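You operate a simulated robot arm through the tools that you are given. There is no shell and no other tool. Be economical: measure what you need, move in short steps, check, and stop when the job is done.

The job below is to be done with a simulated robot arm. You get a single attempt, and the scene is never put back.

Task
Put one of the month blocks from the top of the serving table in the blue bowl there.

The check looks at the end state, three seconds after you hand in, the way a careful person would. Anything else that was tipped, shoved, dropped, spilled or broken makes it a failure.

Robot
A 6-joint arm with a two-finger parallel gripper, fixed in place. Base frame: the origin is at the foot of the arm, x ahead of it, y to its left, z up; the work surface is at about z = 0. Units: m, degrees, N and s.
With the tool pointing down near the work surface it reaches from about 0.18 to 0.46 m from the base axis. Its first joint turns from -70.0 to 70.0 degrees. Payload 1.9 kg.
Tool frame: the origin (TCP) lies between the finger pads and is the grasp point; the fingertips stand 0.023 m ahead of it; z points along the fingers, y is the line along which they close. The gripper opens to 0.094 m. The fingers are 0.038 m wide and 0.01 m thick; the gripper's body (0.054 by 0.096 m) begins 0.039 m behind the TCP.
Orientation is told as [roll, pitch, yaw] about the base's x, y, z axes, in that order, counted from this pose: with the fingers straight down and closing along the base's y, the tool's x points along the base's -x, its y along +y and its z along -z.

Tools
- The arm moves only by the tool arm_command. Its arguments are lists of equal length, an entry for each row: "delta_rot": the turn, a rotation vector about the tool's x, y, z in units of 60 degrees (1.0 is 60 degrees), a list of three; "offset": the shift along the tool's x, y, z in units of 250 mm (1.0 is 250 mm), a list of three; "grip": the finger opening in m, from 0 to 0.094. In form: {"delta_rot": [[rx, ry, rz], ...], "offset": [[dx, dy, dz], ...], "grip": [grip, ...]}. A call has 1 to 20 rows; each row is the pose to reach, as a shift and turn from the pose commanded when the call began, along the tool's axes at that moment. A call with a number of a shift or a turn outside -1 to 1 is refused whole. Each row takes 0.2 s and may step no farther than 0.05 m and 8.6 degrees from the row before; otherwise, or with a gripper value out of range, the whole call is refused. Where a pose cannot be reached the arm comes as near as it can. A force on the tool above 40 N (or 10 N above the force at the start of the call, whichever is more), or a blocked arm, ends the call early, and 0.2 s more pass. Each finger travels about 0.108 m/s and halts on what it meets, pressing with about 44 N; the grip force reading is that of the motor and also rises with nothing between the fingers. The clock runs only during rows and for 0.2 s after the last one: add rows that repeat a pose to give the fingers time. It gives the time, the measured TCP pose, the force on the tool (base axes), the opening and the grip force at its end, in the units of the frame above (readings bear some noise), and new pictures: "views" is both (left out), scene, wrist or none.
- Cameras (640 x 400 px; columns grow to the right, rows downward): "scene" is fixed at [0.0507, 0.3036, 0.4174]; the picture's right is [-0.82, -0.57, 0.00], its down [-0.31, 0.46, -0.83] and it looks along [0.47, -0.69, -0.56] (base axes); focal length 235 px, centre (320, 200). "wrist" rides on the gripper at [-0.039, 0, -0.044] in the tool frame; the picture's right is [0.00, -1.00, 0.00], its down [0.97, 0.00, -0.24] and it looks along [0.24, 0.00, 0.97] (tool axes); focal length 218 px, centre (320, 200). There is no depth. A picture from a camera that has moved, and an enlarged one, comes with that camera's place and axes in the base frame and with its lens. The place of the scene camera against the robot may be out by one fixed shift of up to 0.012 m in any direction.
- close_up(camera, box): a new picture of the part [left, top, right, bottom] of that camera's present view, enlarged. It takes no simulated time.
- hand_in(): hands the job in; it is judged then, once.

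Go step by step. Nothing tells you positions but the pictures and the camera data: compare them with the known pose of the tool, close in by small moves and look again before you grip or let go. The budget is 90 turns and 170 pictures, counting those below and the enlarged ones. Unless the task says otherwise, let go and move clear before handing in, and close with one line.

The tools are called after "Call:" as a command line: name --argument value ..., lists and objects as JSON in quotes. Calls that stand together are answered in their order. arm_command: Moves the arm, as the interface text tells. Its arguments: {"type":"object","properties":{"delta_rot":{"type":"array","items":{"type":"array","items":{"type":"number"}}},"offset":{"type":"array","items":{"type":"array","items":{"type":"number"}}},"grip":{"type":"array","items":{"type":"number"}},"views":{"type":"string","enum":["both","scene","wrist","none"]}},"required":["delta_rot","offset","grip"]} The other tools are called the same way: close_up (camera, box) takes an enlarged picture of a part of a camera's view; hand_in () hands the job in.

At the start:

```text
t: 0.0
tcp_pos: [0.258, -0.1641, 0.2927]
ee_rot: [-0.2, -0.1, -0.1]
force: [0.3, 0.4, 0.4]
grip_width: 0.0941
finger_force: 0.1
```

scene: 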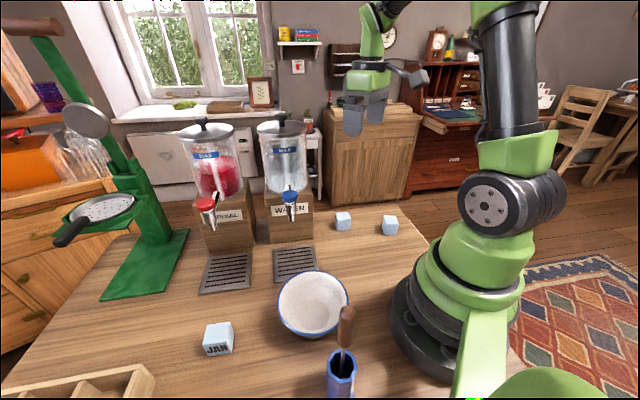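
wrist: 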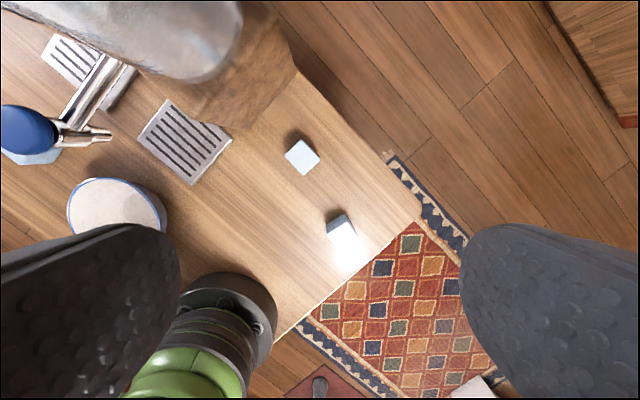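

I see three pale cubes: one marked JAN on the near side and two by the far edge, plus a blue-rimmed bowl. I'll look closer at the blocks and the bowl before I choose.

Call:
close_up --camera "scene" --box '[180, 260, 380, 400]'

Call:
close_up --camera "scene" --box '[300, 190, 430, 260]'

Call:
close_up --camera "wrist" --box '[260, 120, 390, 260]'

```text
2.86 times, centred on (280, 330) of scene
camera zoom: at [0.0507, 0.3036, 0.4174], right [-0.82, -0.57, 0.0], down [-0.31, 0.46, -0.83], along [0.47, -0.69, -0.56], focal length 671 px, centre (434, -171)
```

zoom: 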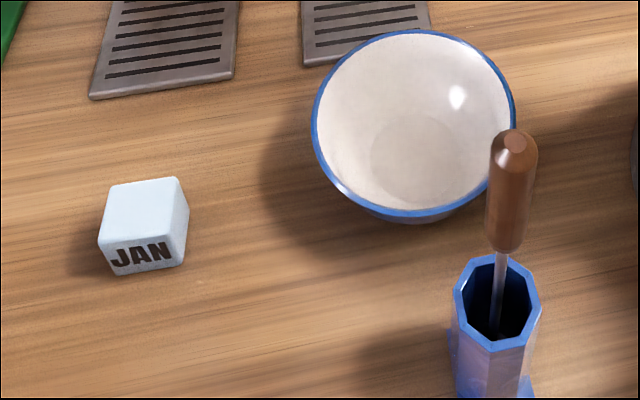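

```text
4.92 times, centred on (365, 225) of scene
camera zoom: at [0.0507, 0.3036, 0.4174], right [-0.82, -0.57, 0.0], down [-0.31, 0.46, -0.83], along [0.47, -0.69, -0.56], focal length 1156 px, centre (98, 77)
```

zoom: 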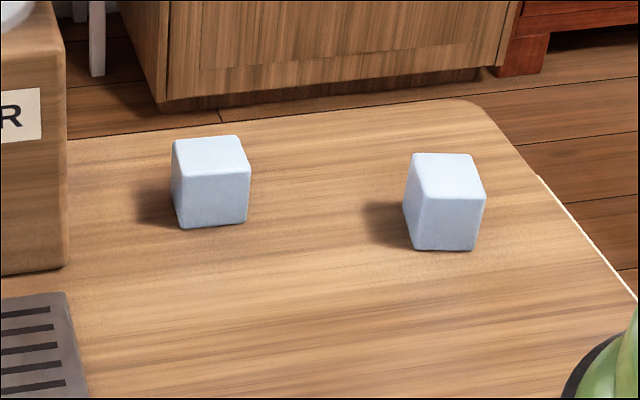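

```text
2.86 times, centred on (325, 190) of wrist
camera zoom: at [0.297, -0.1643, 0.3363], right [0.0, -1.0, 0.0], down [-0.97, 0.0, 0.24], along [-0.24, 0.0, -0.97], focal length 624 px, centre (306, 229)
```

zoom: 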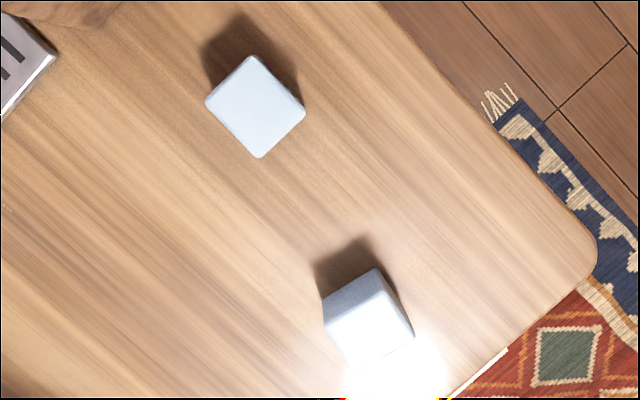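

JAN is clearly a month block, so I'll use it. I place it at about (0.29, 0.24) and the bowl at about (0.19, 0.12). I'll sweep over at height, keeping the arm pulled in from the dispensers, and look down on both.

Call:
arm_command --delta_rot '[[0, 0, 0], [0, 0, 0], [0, 0, 0], [0, 0, 0], [0, 0, 0], [0, 0, 0]]' --offset '[[0.12, 0.12, 0], [0.2, 0.28, 0], [0.232, 0.46, 0], [0.232, 0.64, 0], [0.232, 0.82, 0], [0.232, 1.0, 0]]' --grip '[0.094, 0.094, 0.094, 0.094, 0.094, 0.094]'

```text
t: 1.4
tcp_pos: [0.2004, 0.0839, 0.2914]
ee_rot: [0.0, 0.0, -0.1]
force: [0.5, 0.5, 0.8]
grip_width: 0.0941
finger_force: 0.0
camera wrist: at [0.2388, 0.0837, 0.3355], right [0.0, -1.0, 0.0], down [-0.97, 0.0, 0.24], along [-0.24, 0.0, -0.97], focal length 218 px, centre (320, 200)
```

scene: 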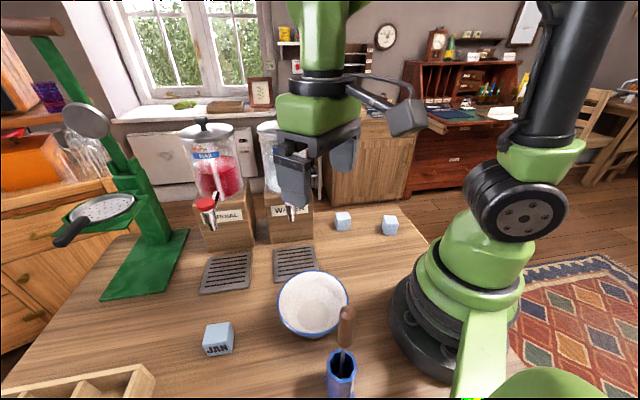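
wrist: 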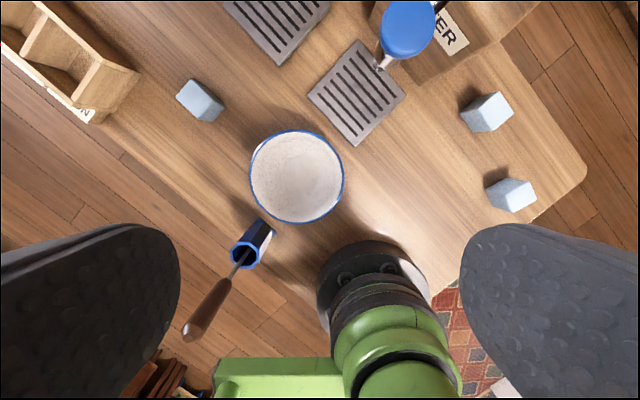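

The wrist view agrees: block at about (0.298, 0.242), bowl centre at about (0.20, 0.114). Next I'll check the block's orientation.

Call:
close_up --camera "wrist" --box '[160, 60, 260, 140]'

Call:
close_up --camera "wrist" --box '[180, 110, 380, 270]'

```text
5.00 times, centred on (210, 100) of wrist
camera zoom: at [0.2388, 0.0837, 0.3355], right [0.0, -1.0, 0.0], down [-0.97, 0.0, 0.24], along [-0.24, 0.0, -0.97], focal length 1091 px, centre (870, 700)
```

zoom: 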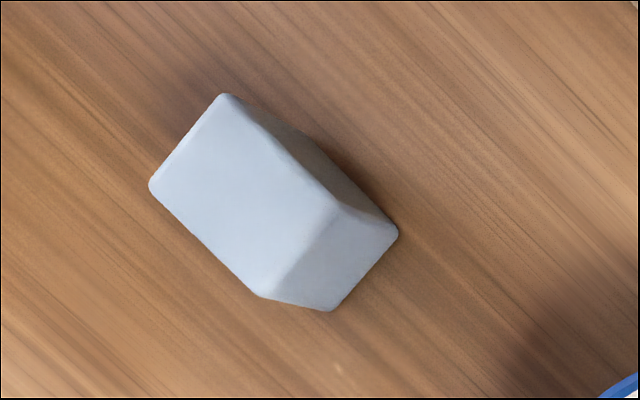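

```text
2.50 times, centred on (280, 190) of wrist
camera zoom: at [0.2388, 0.0837, 0.3355], right [0.0, -1.0, 0.0], down [-0.97, 0.0, 0.24], along [-0.24, 0.0, -0.97], focal length 546 px, centre (420, 225)
```

zoom: 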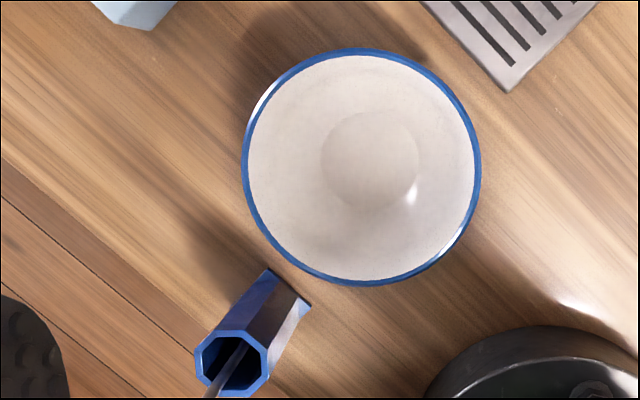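

The block is about 0.033 m across, centred at (0.297, 0.2445), with edges at 45°. I'll go above it at z of about 0.15 with 44.5° yaw.

Call:
arm_command --delta_rot '[[0, 0, -0.1237], [0, 0, -0.2473], [0, 0, -0.371], [0, 0, -0.4947], [0, 0, -0.6183], [0, 0, -0.742], [0, 0, -0.742]]' --offset '[[-0.0647, 0.107, 0], [-0.1293, 0.214, 0.1], [-0.194, 0.321, 0.216], [-0.2587, 0.428, 0.333], [-0.3233, 0.535, 0.45], [-0.388, 0.642, 0.566], [-0.388, 0.642, 0.566]]' --grip '[0.08, 0.08, 0.08, 0.08, 0.08, 0.08, 0.08]'

```text
t: 3.0
tcp_pos: [0.2971, 0.2436, 0.1462]
ee_rot: [-0.2, -0.1, 44.5]
force: [0.1, 0.0, -0.7]
grip_width: 0.0801
finger_force: 0.1
camera wrist: at [0.324, 0.2716, 0.191], right [0.7, -0.71, 0.0], down [-0.69, -0.68, 0.24], along [-0.17, -0.17, -0.97], focal length 218 px, centre (320, 200)
```

scene: 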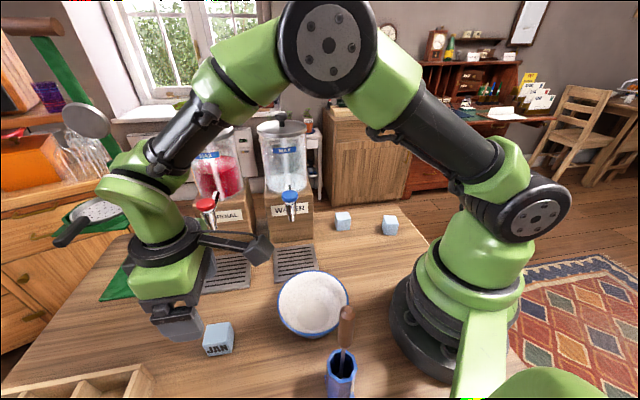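
wrist: 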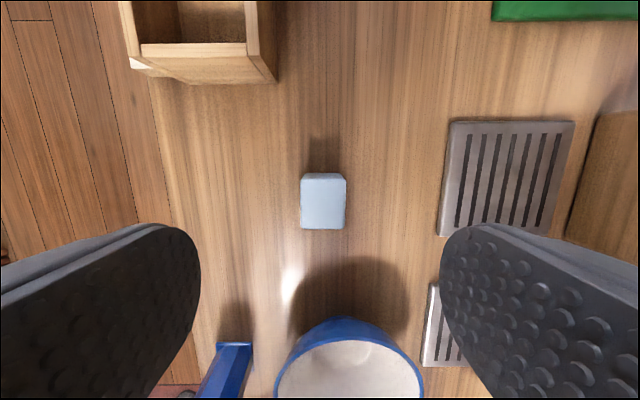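

The block is aligned. A bracket sticks out from the gripper on its tool +x side, towards the bowl, so I'll look at it before descending.

Call:
close_up --camera "scene" --box '[90, 170, 360, 360]'

```text
2.11 times, centred on (225, 265) of scene
camera zoom: at [0.0507, 0.3036, 0.4174], right [-0.82, -0.57, 0.0], down [-0.31, 0.46, -0.83], along [0.47, -0.69, -0.56], focal length 495 px, centre (520, 63)
```

zoom: 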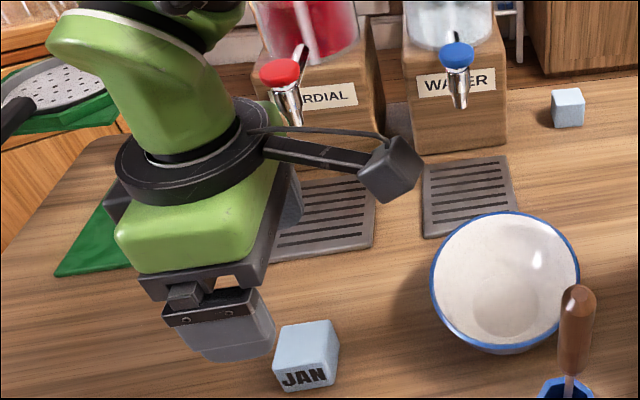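

The bracket box would come down onto the bowl rim in this orientation. I'll turn the tool 90° further, to yaw 134.5°, so it points towards free table.

Call:
arm_command --delta_rot '[[0, 0, -0.125], [0, 0, -0.25], [0, 0, -0.375], [0, 0, -0.5], [0, 0, -0.625], [0, 0, -0.75]]' --offset '[[0, 0, 0], [0, 0, 0], [0, 0, 0], [0, 0, 0], [0, 0, 0], [0, 0, 0]]' --grip '[0.08, 0.08, 0.08, 0.08, 0.08, 0.08]' --views "none"

Call:
arm_command --delta_rot '[[0, 0, -0.125], [0, 0, -0.25], [0, 0, -0.375], [0, 0, -0.5], [0, 0, -0.625], [0, 0, -0.75], [0, 0, -0.75]]' --offset '[[0, 0, 0], [0, 0, 0], [0, 0, 0], [0, 0, 0], [0, 0, 0], [0, 0, 0], [0, 0, 0]]' --grip '[0.08, 0.08, 0.08, 0.08, 0.08, 0.08, 0.08]'

```text
t: 4.4
tcp_pos: [0.2982, 0.2453, 0.1485]
ee_rot: [-0.2, 0.2, 89.6]
force: [0.7, 0.5, 0.3]
grip_width: 0.0799
finger_force: 0.1
```

```text
t: 6.0
tcp_pos: [0.2978, 0.2447, 0.1492]
ee_rot: [0.0, 0.3, 134.6]
force: [-0.1, 0.3, 0.2]
grip_width: 0.08
finger_force: 0.0
camera wrist: at [0.2701, 0.2733, 0.1938], right [0.71, 0.7, 0.0], down [0.68, -0.69, 0.24], along [0.17, -0.17, -0.97], focal length 218 px, centre (320, 200)
```

scene: 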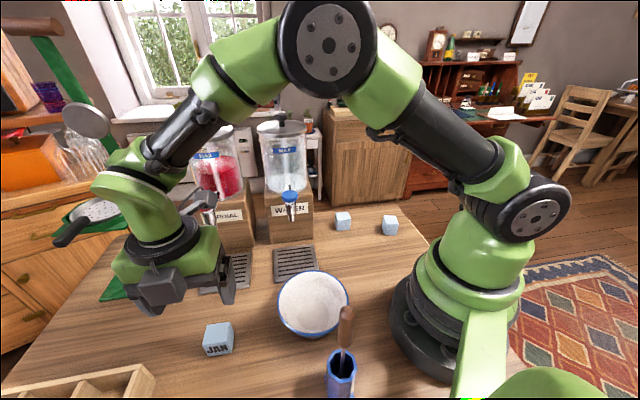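
wrist: 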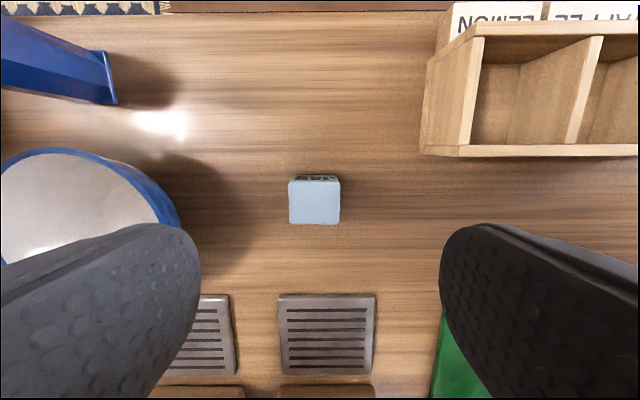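

Triangulated: bowl centre (0.198, 0.114) with its rim at z of about 0.045, and the stirrer top at (0.10, 0.18, 0.20). The blue tap is at (0.315, 0.02, 0.167). Next I descend on the block with a small centring shift.

Call:
arm_command --delta_rot '[[0, 0, 0], [0, 0, 0], [0, 0, 0], [0, 0, 0]]' --offset '[[0.008, 0.013, 0.1], [0.008, 0.013, 0.2], [0.008, 0.013, 0.28], [0.008, 0.013, 0.28]]' --grip '[0.08, 0.08, 0.08, 0.08]'

```text
t: 7.0
tcp_pos: [0.2981, 0.2432, 0.0789]
ee_rot: [0.0, 0.3, 134.4]
force: [-0.4, 0.0, -0.1]
grip_width: 0.08
finger_force: 0.0
camera wrist: at [0.2707, 0.2715, 0.123], right [0.71, 0.7, 0.0], down [0.68, -0.69, 0.24], along [0.17, -0.17, -0.97], focal length 218 px, centre (320, 200)
```

scene: 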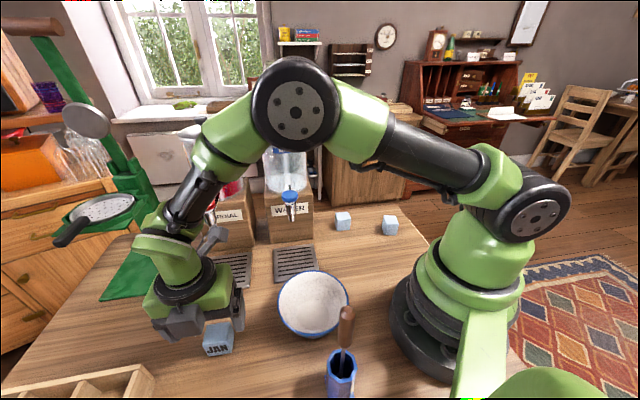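
wrist: 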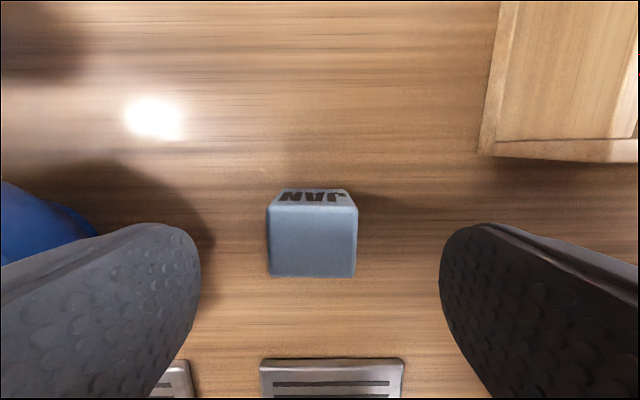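

It's well aligned, with about 3 mm left to correct. I'll descend to z of about 0.028.

Call:
arm_command --delta_rot '[[0, 0, 0], [0, 0, 0], [0, 0, 0]]' --offset '[[0.006, 0.011, 0.1], [0.006, 0.011, 0.2], [0.006, 0.011, 0.2]]' --grip '[0.08, 0.08, 0.08]'

```text
t: 7.8
tcp_pos: [0.2975, 0.238, 0.0295]
ee_rot: [0.1, 0.2, 134.5]
force: [0.1, 0.4, 0.0]
grip_width: 0.0799
finger_force: 0.1
camera wrist: at [0.2697, 0.2667, 0.0735], right [0.71, 0.7, 0.0], down [0.68, -0.69, 0.24], along [0.17, -0.17, -0.97], focal length 218 px, centre (320, 200)
```

scene: 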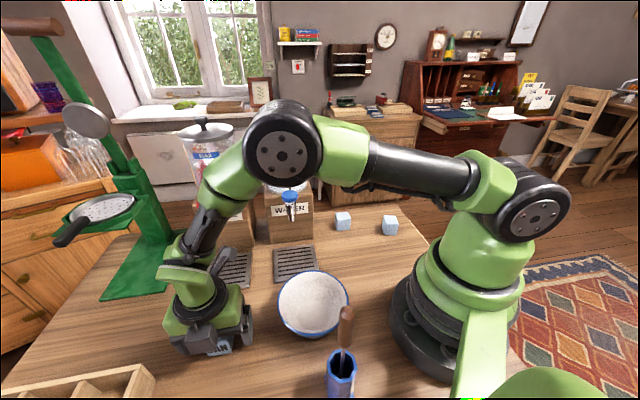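
wrist: 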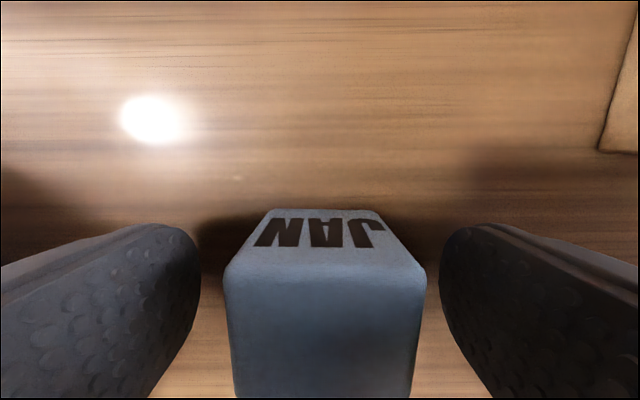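

The fingers straddle the block, so I'll close.

Call:
arm_command --delta_rot '[[0, 0, 0], [0, 0, 0], [0, 0, 0], [0, 0, 0]]' --offset '[[0, 0, 0], [0, 0, 0], [0, 0, 0], [0, 0, 0]]' --grip '[0.06, 0.045, 0.025, 0.025]' --views "wrist"

```text
t: 8.8
tcp_pos: [0.297, 0.239, 0.0295]
ee_rot: [0.0, 0.3, 134.6]
force: [-0.2, -0.4, -0.4]
grip_width: 0.0366
finger_force: 44.3
camera wrist: at [0.2696, 0.2667, 0.0738], right [0.71, 0.7, 0.0], down [0.68, -0.69, 0.24], along [0.17, -0.17, -0.97], focal length 218 px, centre (320, 200)
```

wrist: 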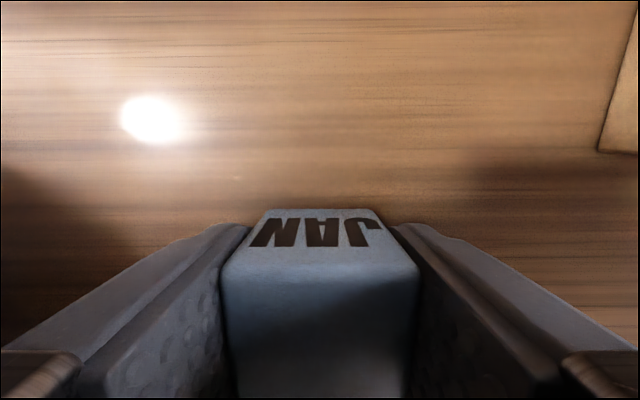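

Gripped at 0.0366 m. I'll lift to z of about 0.16, then turn to about 75° yaw so the bracket stays clear of the blue tap.

Call:
arm_command --delta_rot '[[0, 0, 0], [0, 0, 0], [0, 0, 0], [0, 0, 0], [0, 0, 0.14], [0, 0, 0.28], [0, 0, 0.42], [0, 0, 0.56], [0, 0, 0.7], [0, 0, 0.84], [0, 0, 0.98], [0, 0, 0.98]]' --offset '[[0, 0, -0.1], [0, 0, -0.25], [0, 0, -0.4], [0, 0, -0.54], [0, 0, -0.54], [0, 0, -0.54], [0, 0, -0.54], [0, 0, -0.54], [0, 0, -0.54], [0, 0, -0.54], [0, 0, -0.54], [0, 0, -0.54]]' --grip '[0.025, 0.025, 0.025, 0.025, 0.025, 0.025, 0.025, 0.025, 0.025, 0.025, 0.025, 0.025]'

```text
t: 11.4
tcp_pos: [0.2967, 0.2396, 0.1639]
ee_rot: [-0.1, 0.0, 75.5]
force: [-0.4, -0.3, -0.7]
grip_width: 0.0367
finger_force: 44.2
camera wrist: at [0.305, 0.2768, 0.2086], right [0.97, -0.25, 0.0], down [-0.24, -0.94, 0.24], along [-0.06, -0.24, -0.97], focal length 218 px, centre (320, 200)
```

scene: 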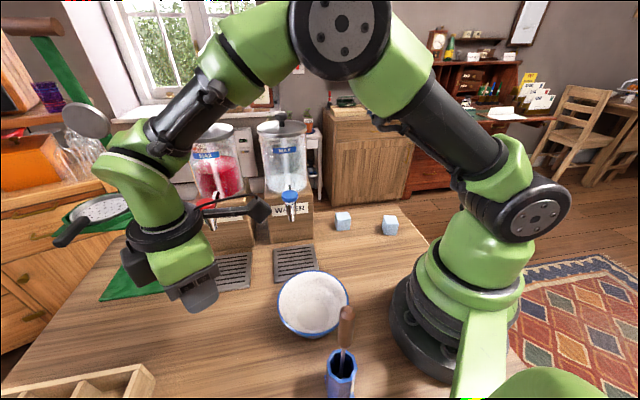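
wrist: 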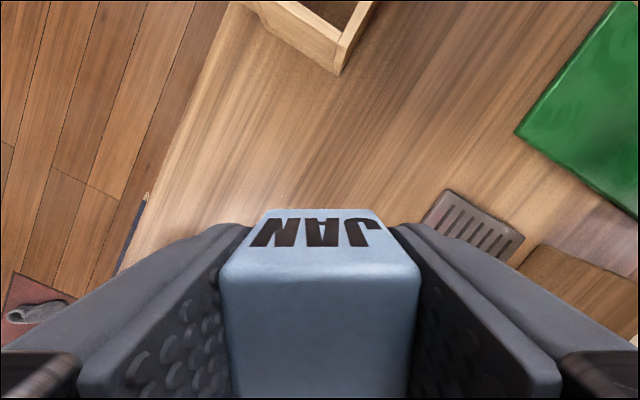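

The block is held. I'll move level over the bowl centre.

Call:
arm_command --delta_rot '[[0, 0, 0], [0, 0, 0], [0, 0, 0], [0, 0, 0], [0, 0, 0], [0, 0, 0]]' --offset '[[0.117, 0.0513, 0], [0.234, 0.1026, 0], [0.351, 0.1539, 0], [0.468, 0.2052, 0], [0.585, 0.2565, 0], [0.585, 0.2565, 0]]' --grip '[0.025, 0.025, 0.025, 0.025, 0.025, 0.025]'

```text
t: 12.8
tcp_pos: [0.1972, 0.1146, 0.1661]
ee_rot: [-0.2, 0.1, 75.7]
force: [-0.7, -1.1, -0.5]
grip_width: 0.0369
finger_force: 43.9
camera wrist: at [0.2065, 0.1518, 0.2102], right [0.97, -0.25, 0.0], down [-0.24, -0.94, 0.24], along [-0.06, -0.23, -0.97], focal length 218 px, centre (320, 200)
```

scene: 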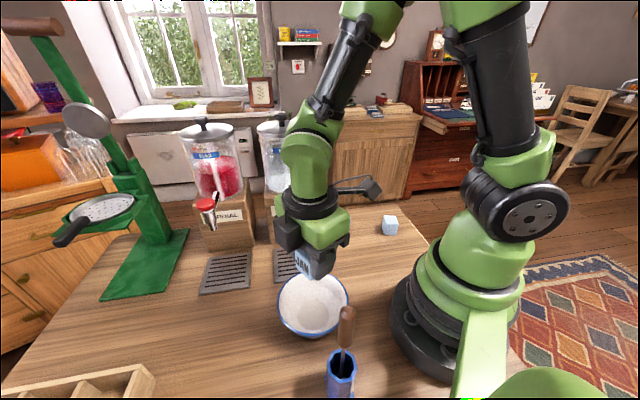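
wrist: 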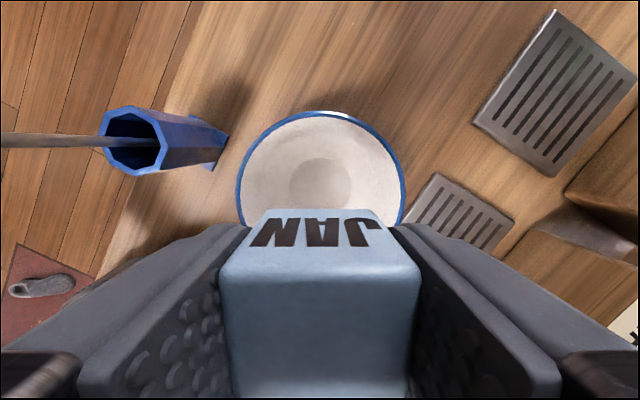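

The bowl is centred under the block. I'll lower until the block is inside the rim and check before releasing.

Call:
arm_command --delta_rot '[[0, 0, 0], [0, 0, 0], [0, 0, 0], [0, 0, 0], [0, 0, 0], [0, 0, 0]]' --offset '[[-0.008, 0, 0.1], [-0.008, 0, 0.2], [-0.008, 0, 0.3], [-0.008, 0, 0.38], [-0.008, 0, 0.43], [-0.008, 0, 0.43]]' --grip '[0.025, 0.025, 0.025, 0.025, 0.025, 0.025]'

Call:
close_up --camera "scene" --box '[230, 200, 430, 360]'

```text
t: 14.2
tcp_pos: [0.1978, 0.1151, 0.0576]
ee_rot: [-0.1, 0.0, 75.7]
force: [-0.6, -0.5, -0.3]
grip_width: 0.037
finger_force: 44.1
camera wrist: at [0.2077, 0.1519, 0.1015], right [0.97, -0.25, 0.0], down [-0.24, -0.94, 0.24], along [-0.06, -0.23, -0.97], focal length 218 px, centre (320, 200)
```

scene: 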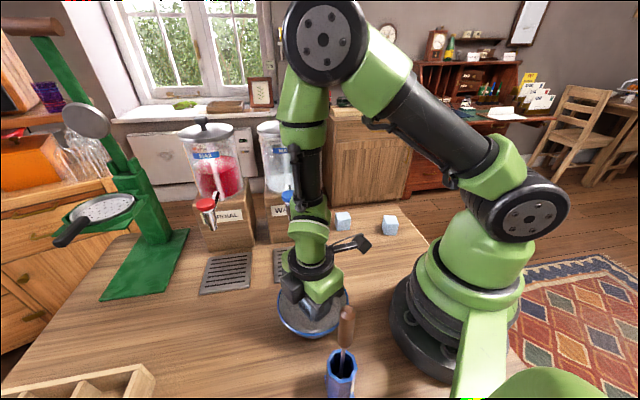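
wrist: 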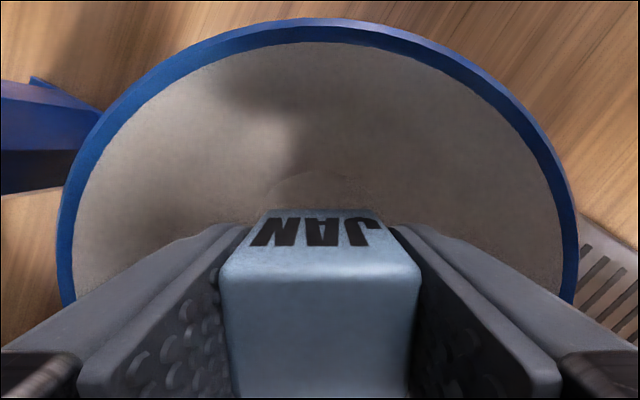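

```text
2.50 times, centred on (330, 280) of scene
camera zoom: at [0.0507, 0.3036, 0.4174], right [-0.82, -0.57, 0.0], down [-0.31, 0.46, -0.83], along [0.47, -0.69, -0.56], focal length 587 px, centre (295, 0)
```

zoom: 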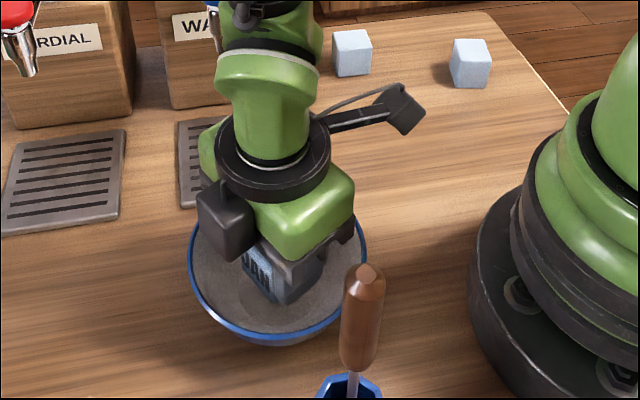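

The block is well inside the rim and nothing is touching. I'll lower 5 mm more, open modestly, then rise straight up.

Call:
arm_command --delta_rot '[[0, 0, 0], [0, 0, 0], [0, 0, 0], [0, 0, 0], [0, 0, 0], [0, 0, 0]]' --offset '[[0, 0, 0.02], [0, 0, 0.02], [0, 0, 0.02], [0, 0, 0.02], [0, 0, 0.02], [0, 0, 0.02]]' --grip '[0.025, 0.025, 0.042, 0.05, 0.056, 0.056]' --views "wrist"

```text
t: 15.6
tcp_pos: [0.198, 0.1144, 0.0535]
ee_rot: [-0.1, 0.1, 75.6]
force: [-2.1, -2.1, 5.8]
grip_width: 0.0501
finger_force: 0.1
camera wrist: at [0.2074, 0.1523, 0.0963], right [0.97, -0.25, 0.0], down [-0.24, -0.94, 0.24], along [-0.06, -0.24, -0.97], focal length 218 px, centre (320, 200)
```

wrist: 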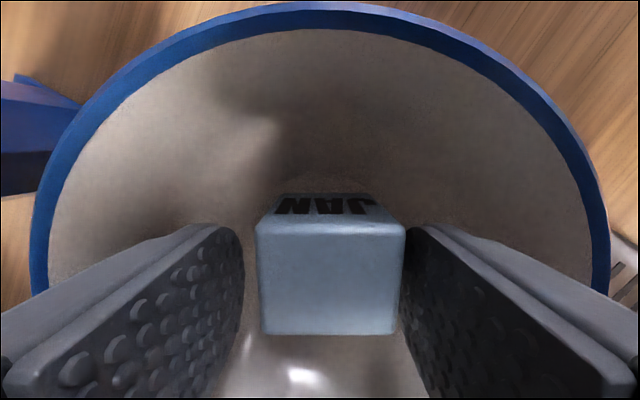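

The block has been released onto the bowl floor. There's a light contact, probably a fingertip on the bowl wall, so I'll ease the opening to 0.048 and go straight up.

Call:
arm_command --delta_rot '[[0, 0, 0], [0, 0, 0], [0, 0, 0]]' --offset '[[0, 0, -0.02], [0, 0, -0.04], [0, 0, -0.04]]' --grip '[0.048, 0.048, 0.048]'

```text
t: 16.4
tcp_pos: [0.1988, 0.1142, 0.0613]
ee_rot: [-0.1, 0.1, 75.6]
force: [-0.3, 1.0, -0.6]
grip_width: 0.048
finger_force: 0.0
camera wrist: at [0.2078, 0.1525, 0.1061], right [0.97, -0.25, 0.0], down [-0.24, -0.94, 0.24], along [-0.06, -0.23, -0.97], focal length 218 px, centre (320, 200)
```

scene: 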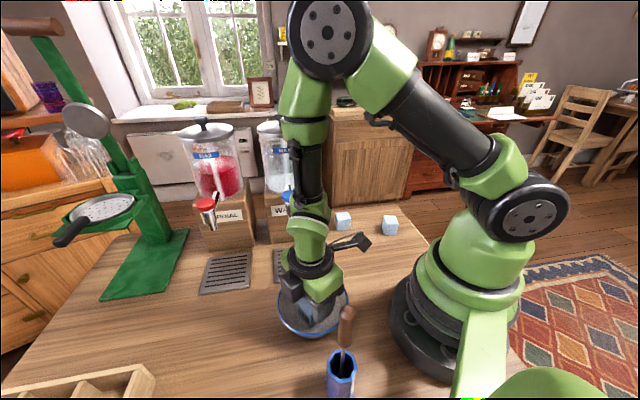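
wrist: 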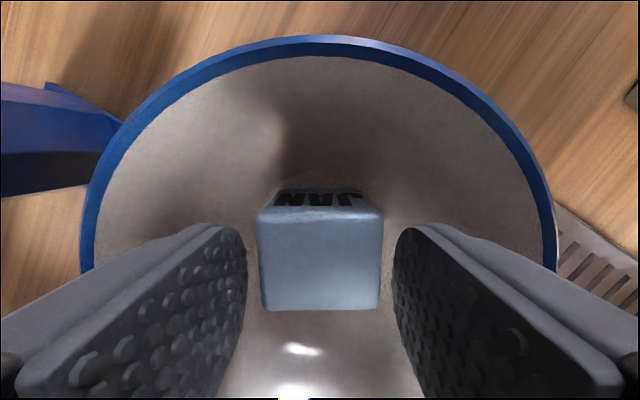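

The contact is gone and the block sits flat in the bowl. I'll rise well clear.

Call:
arm_command --delta_rot '[[0, 0, 0], [0, 0, 0], [0, 0, 0], [0, 0, 0], [0, 0, 0], [0, 0, 0], [0, 0, 0]]' --offset '[[0, 0, -0.08], [0, 0, -0.2], [0, 0, -0.35], [0, 0, -0.5], [0, 0, -0.65], [0, 0, -0.75], [0, 0, -0.75]]' --grip '[0.048, 0.048, 0.048, 0.048, 0.048, 0.048, 0.048]'

Call:
close_up --camera "scene" --box '[180, 200, 430, 400]'

```text
t: 18.0
tcp_pos: [0.1985, 0.1158, 0.2508]
ee_rot: [-0.1, 0.1, 75.8]
force: [-1.2, -0.2, 0.3]
grip_width: 0.048
finger_force: 0.0
camera wrist: at [0.2075, 0.1537, 0.2947], right [0.97, -0.25, 0.0], down [-0.24, -0.94, 0.24], along [-0.06, -0.24, -0.97], focal length 218 px, centre (320, 200)
```

scene: 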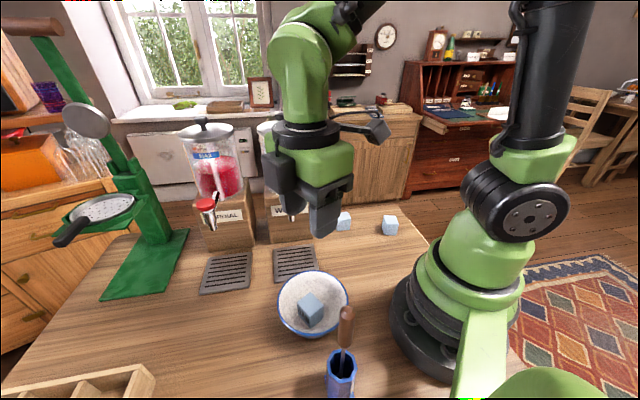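
wrist: 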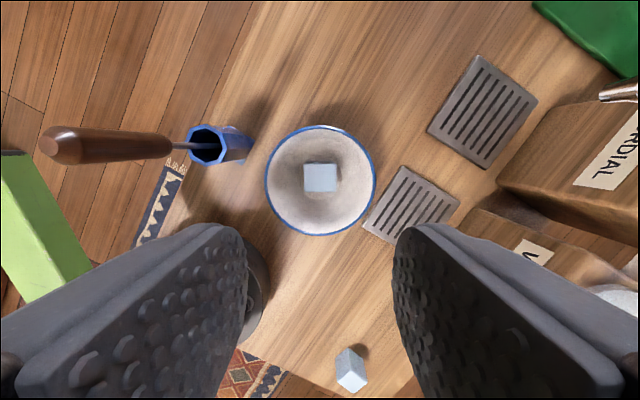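

```text
2.00 times, centred on (305, 300) of scene
camera zoom: at [0.0507, 0.3036, 0.4174], right [-0.82, -0.57, 0.0], down [-0.31, 0.46, -0.83], along [0.47, -0.69, -0.56], focal length 470 px, centre (350, 0)
```

zoom: 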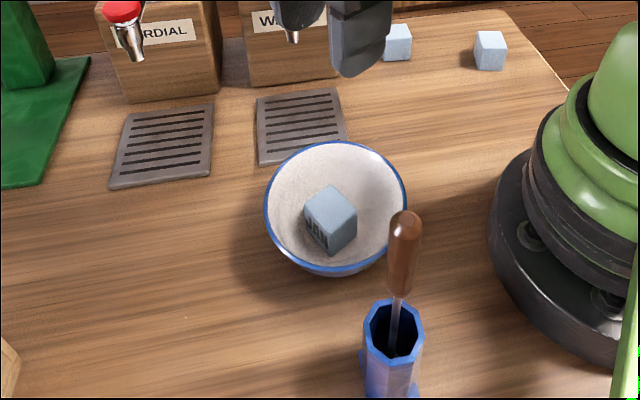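

The JAN block rests in the blue bowl, the bowl and everything else look unmoved, and the arm is clear. Handing in.

Call:
hand_in

```text
The job is handed in.
```

The JAN month block is in the blue bowl, nothing else looks disturbed, and the job is handed in.
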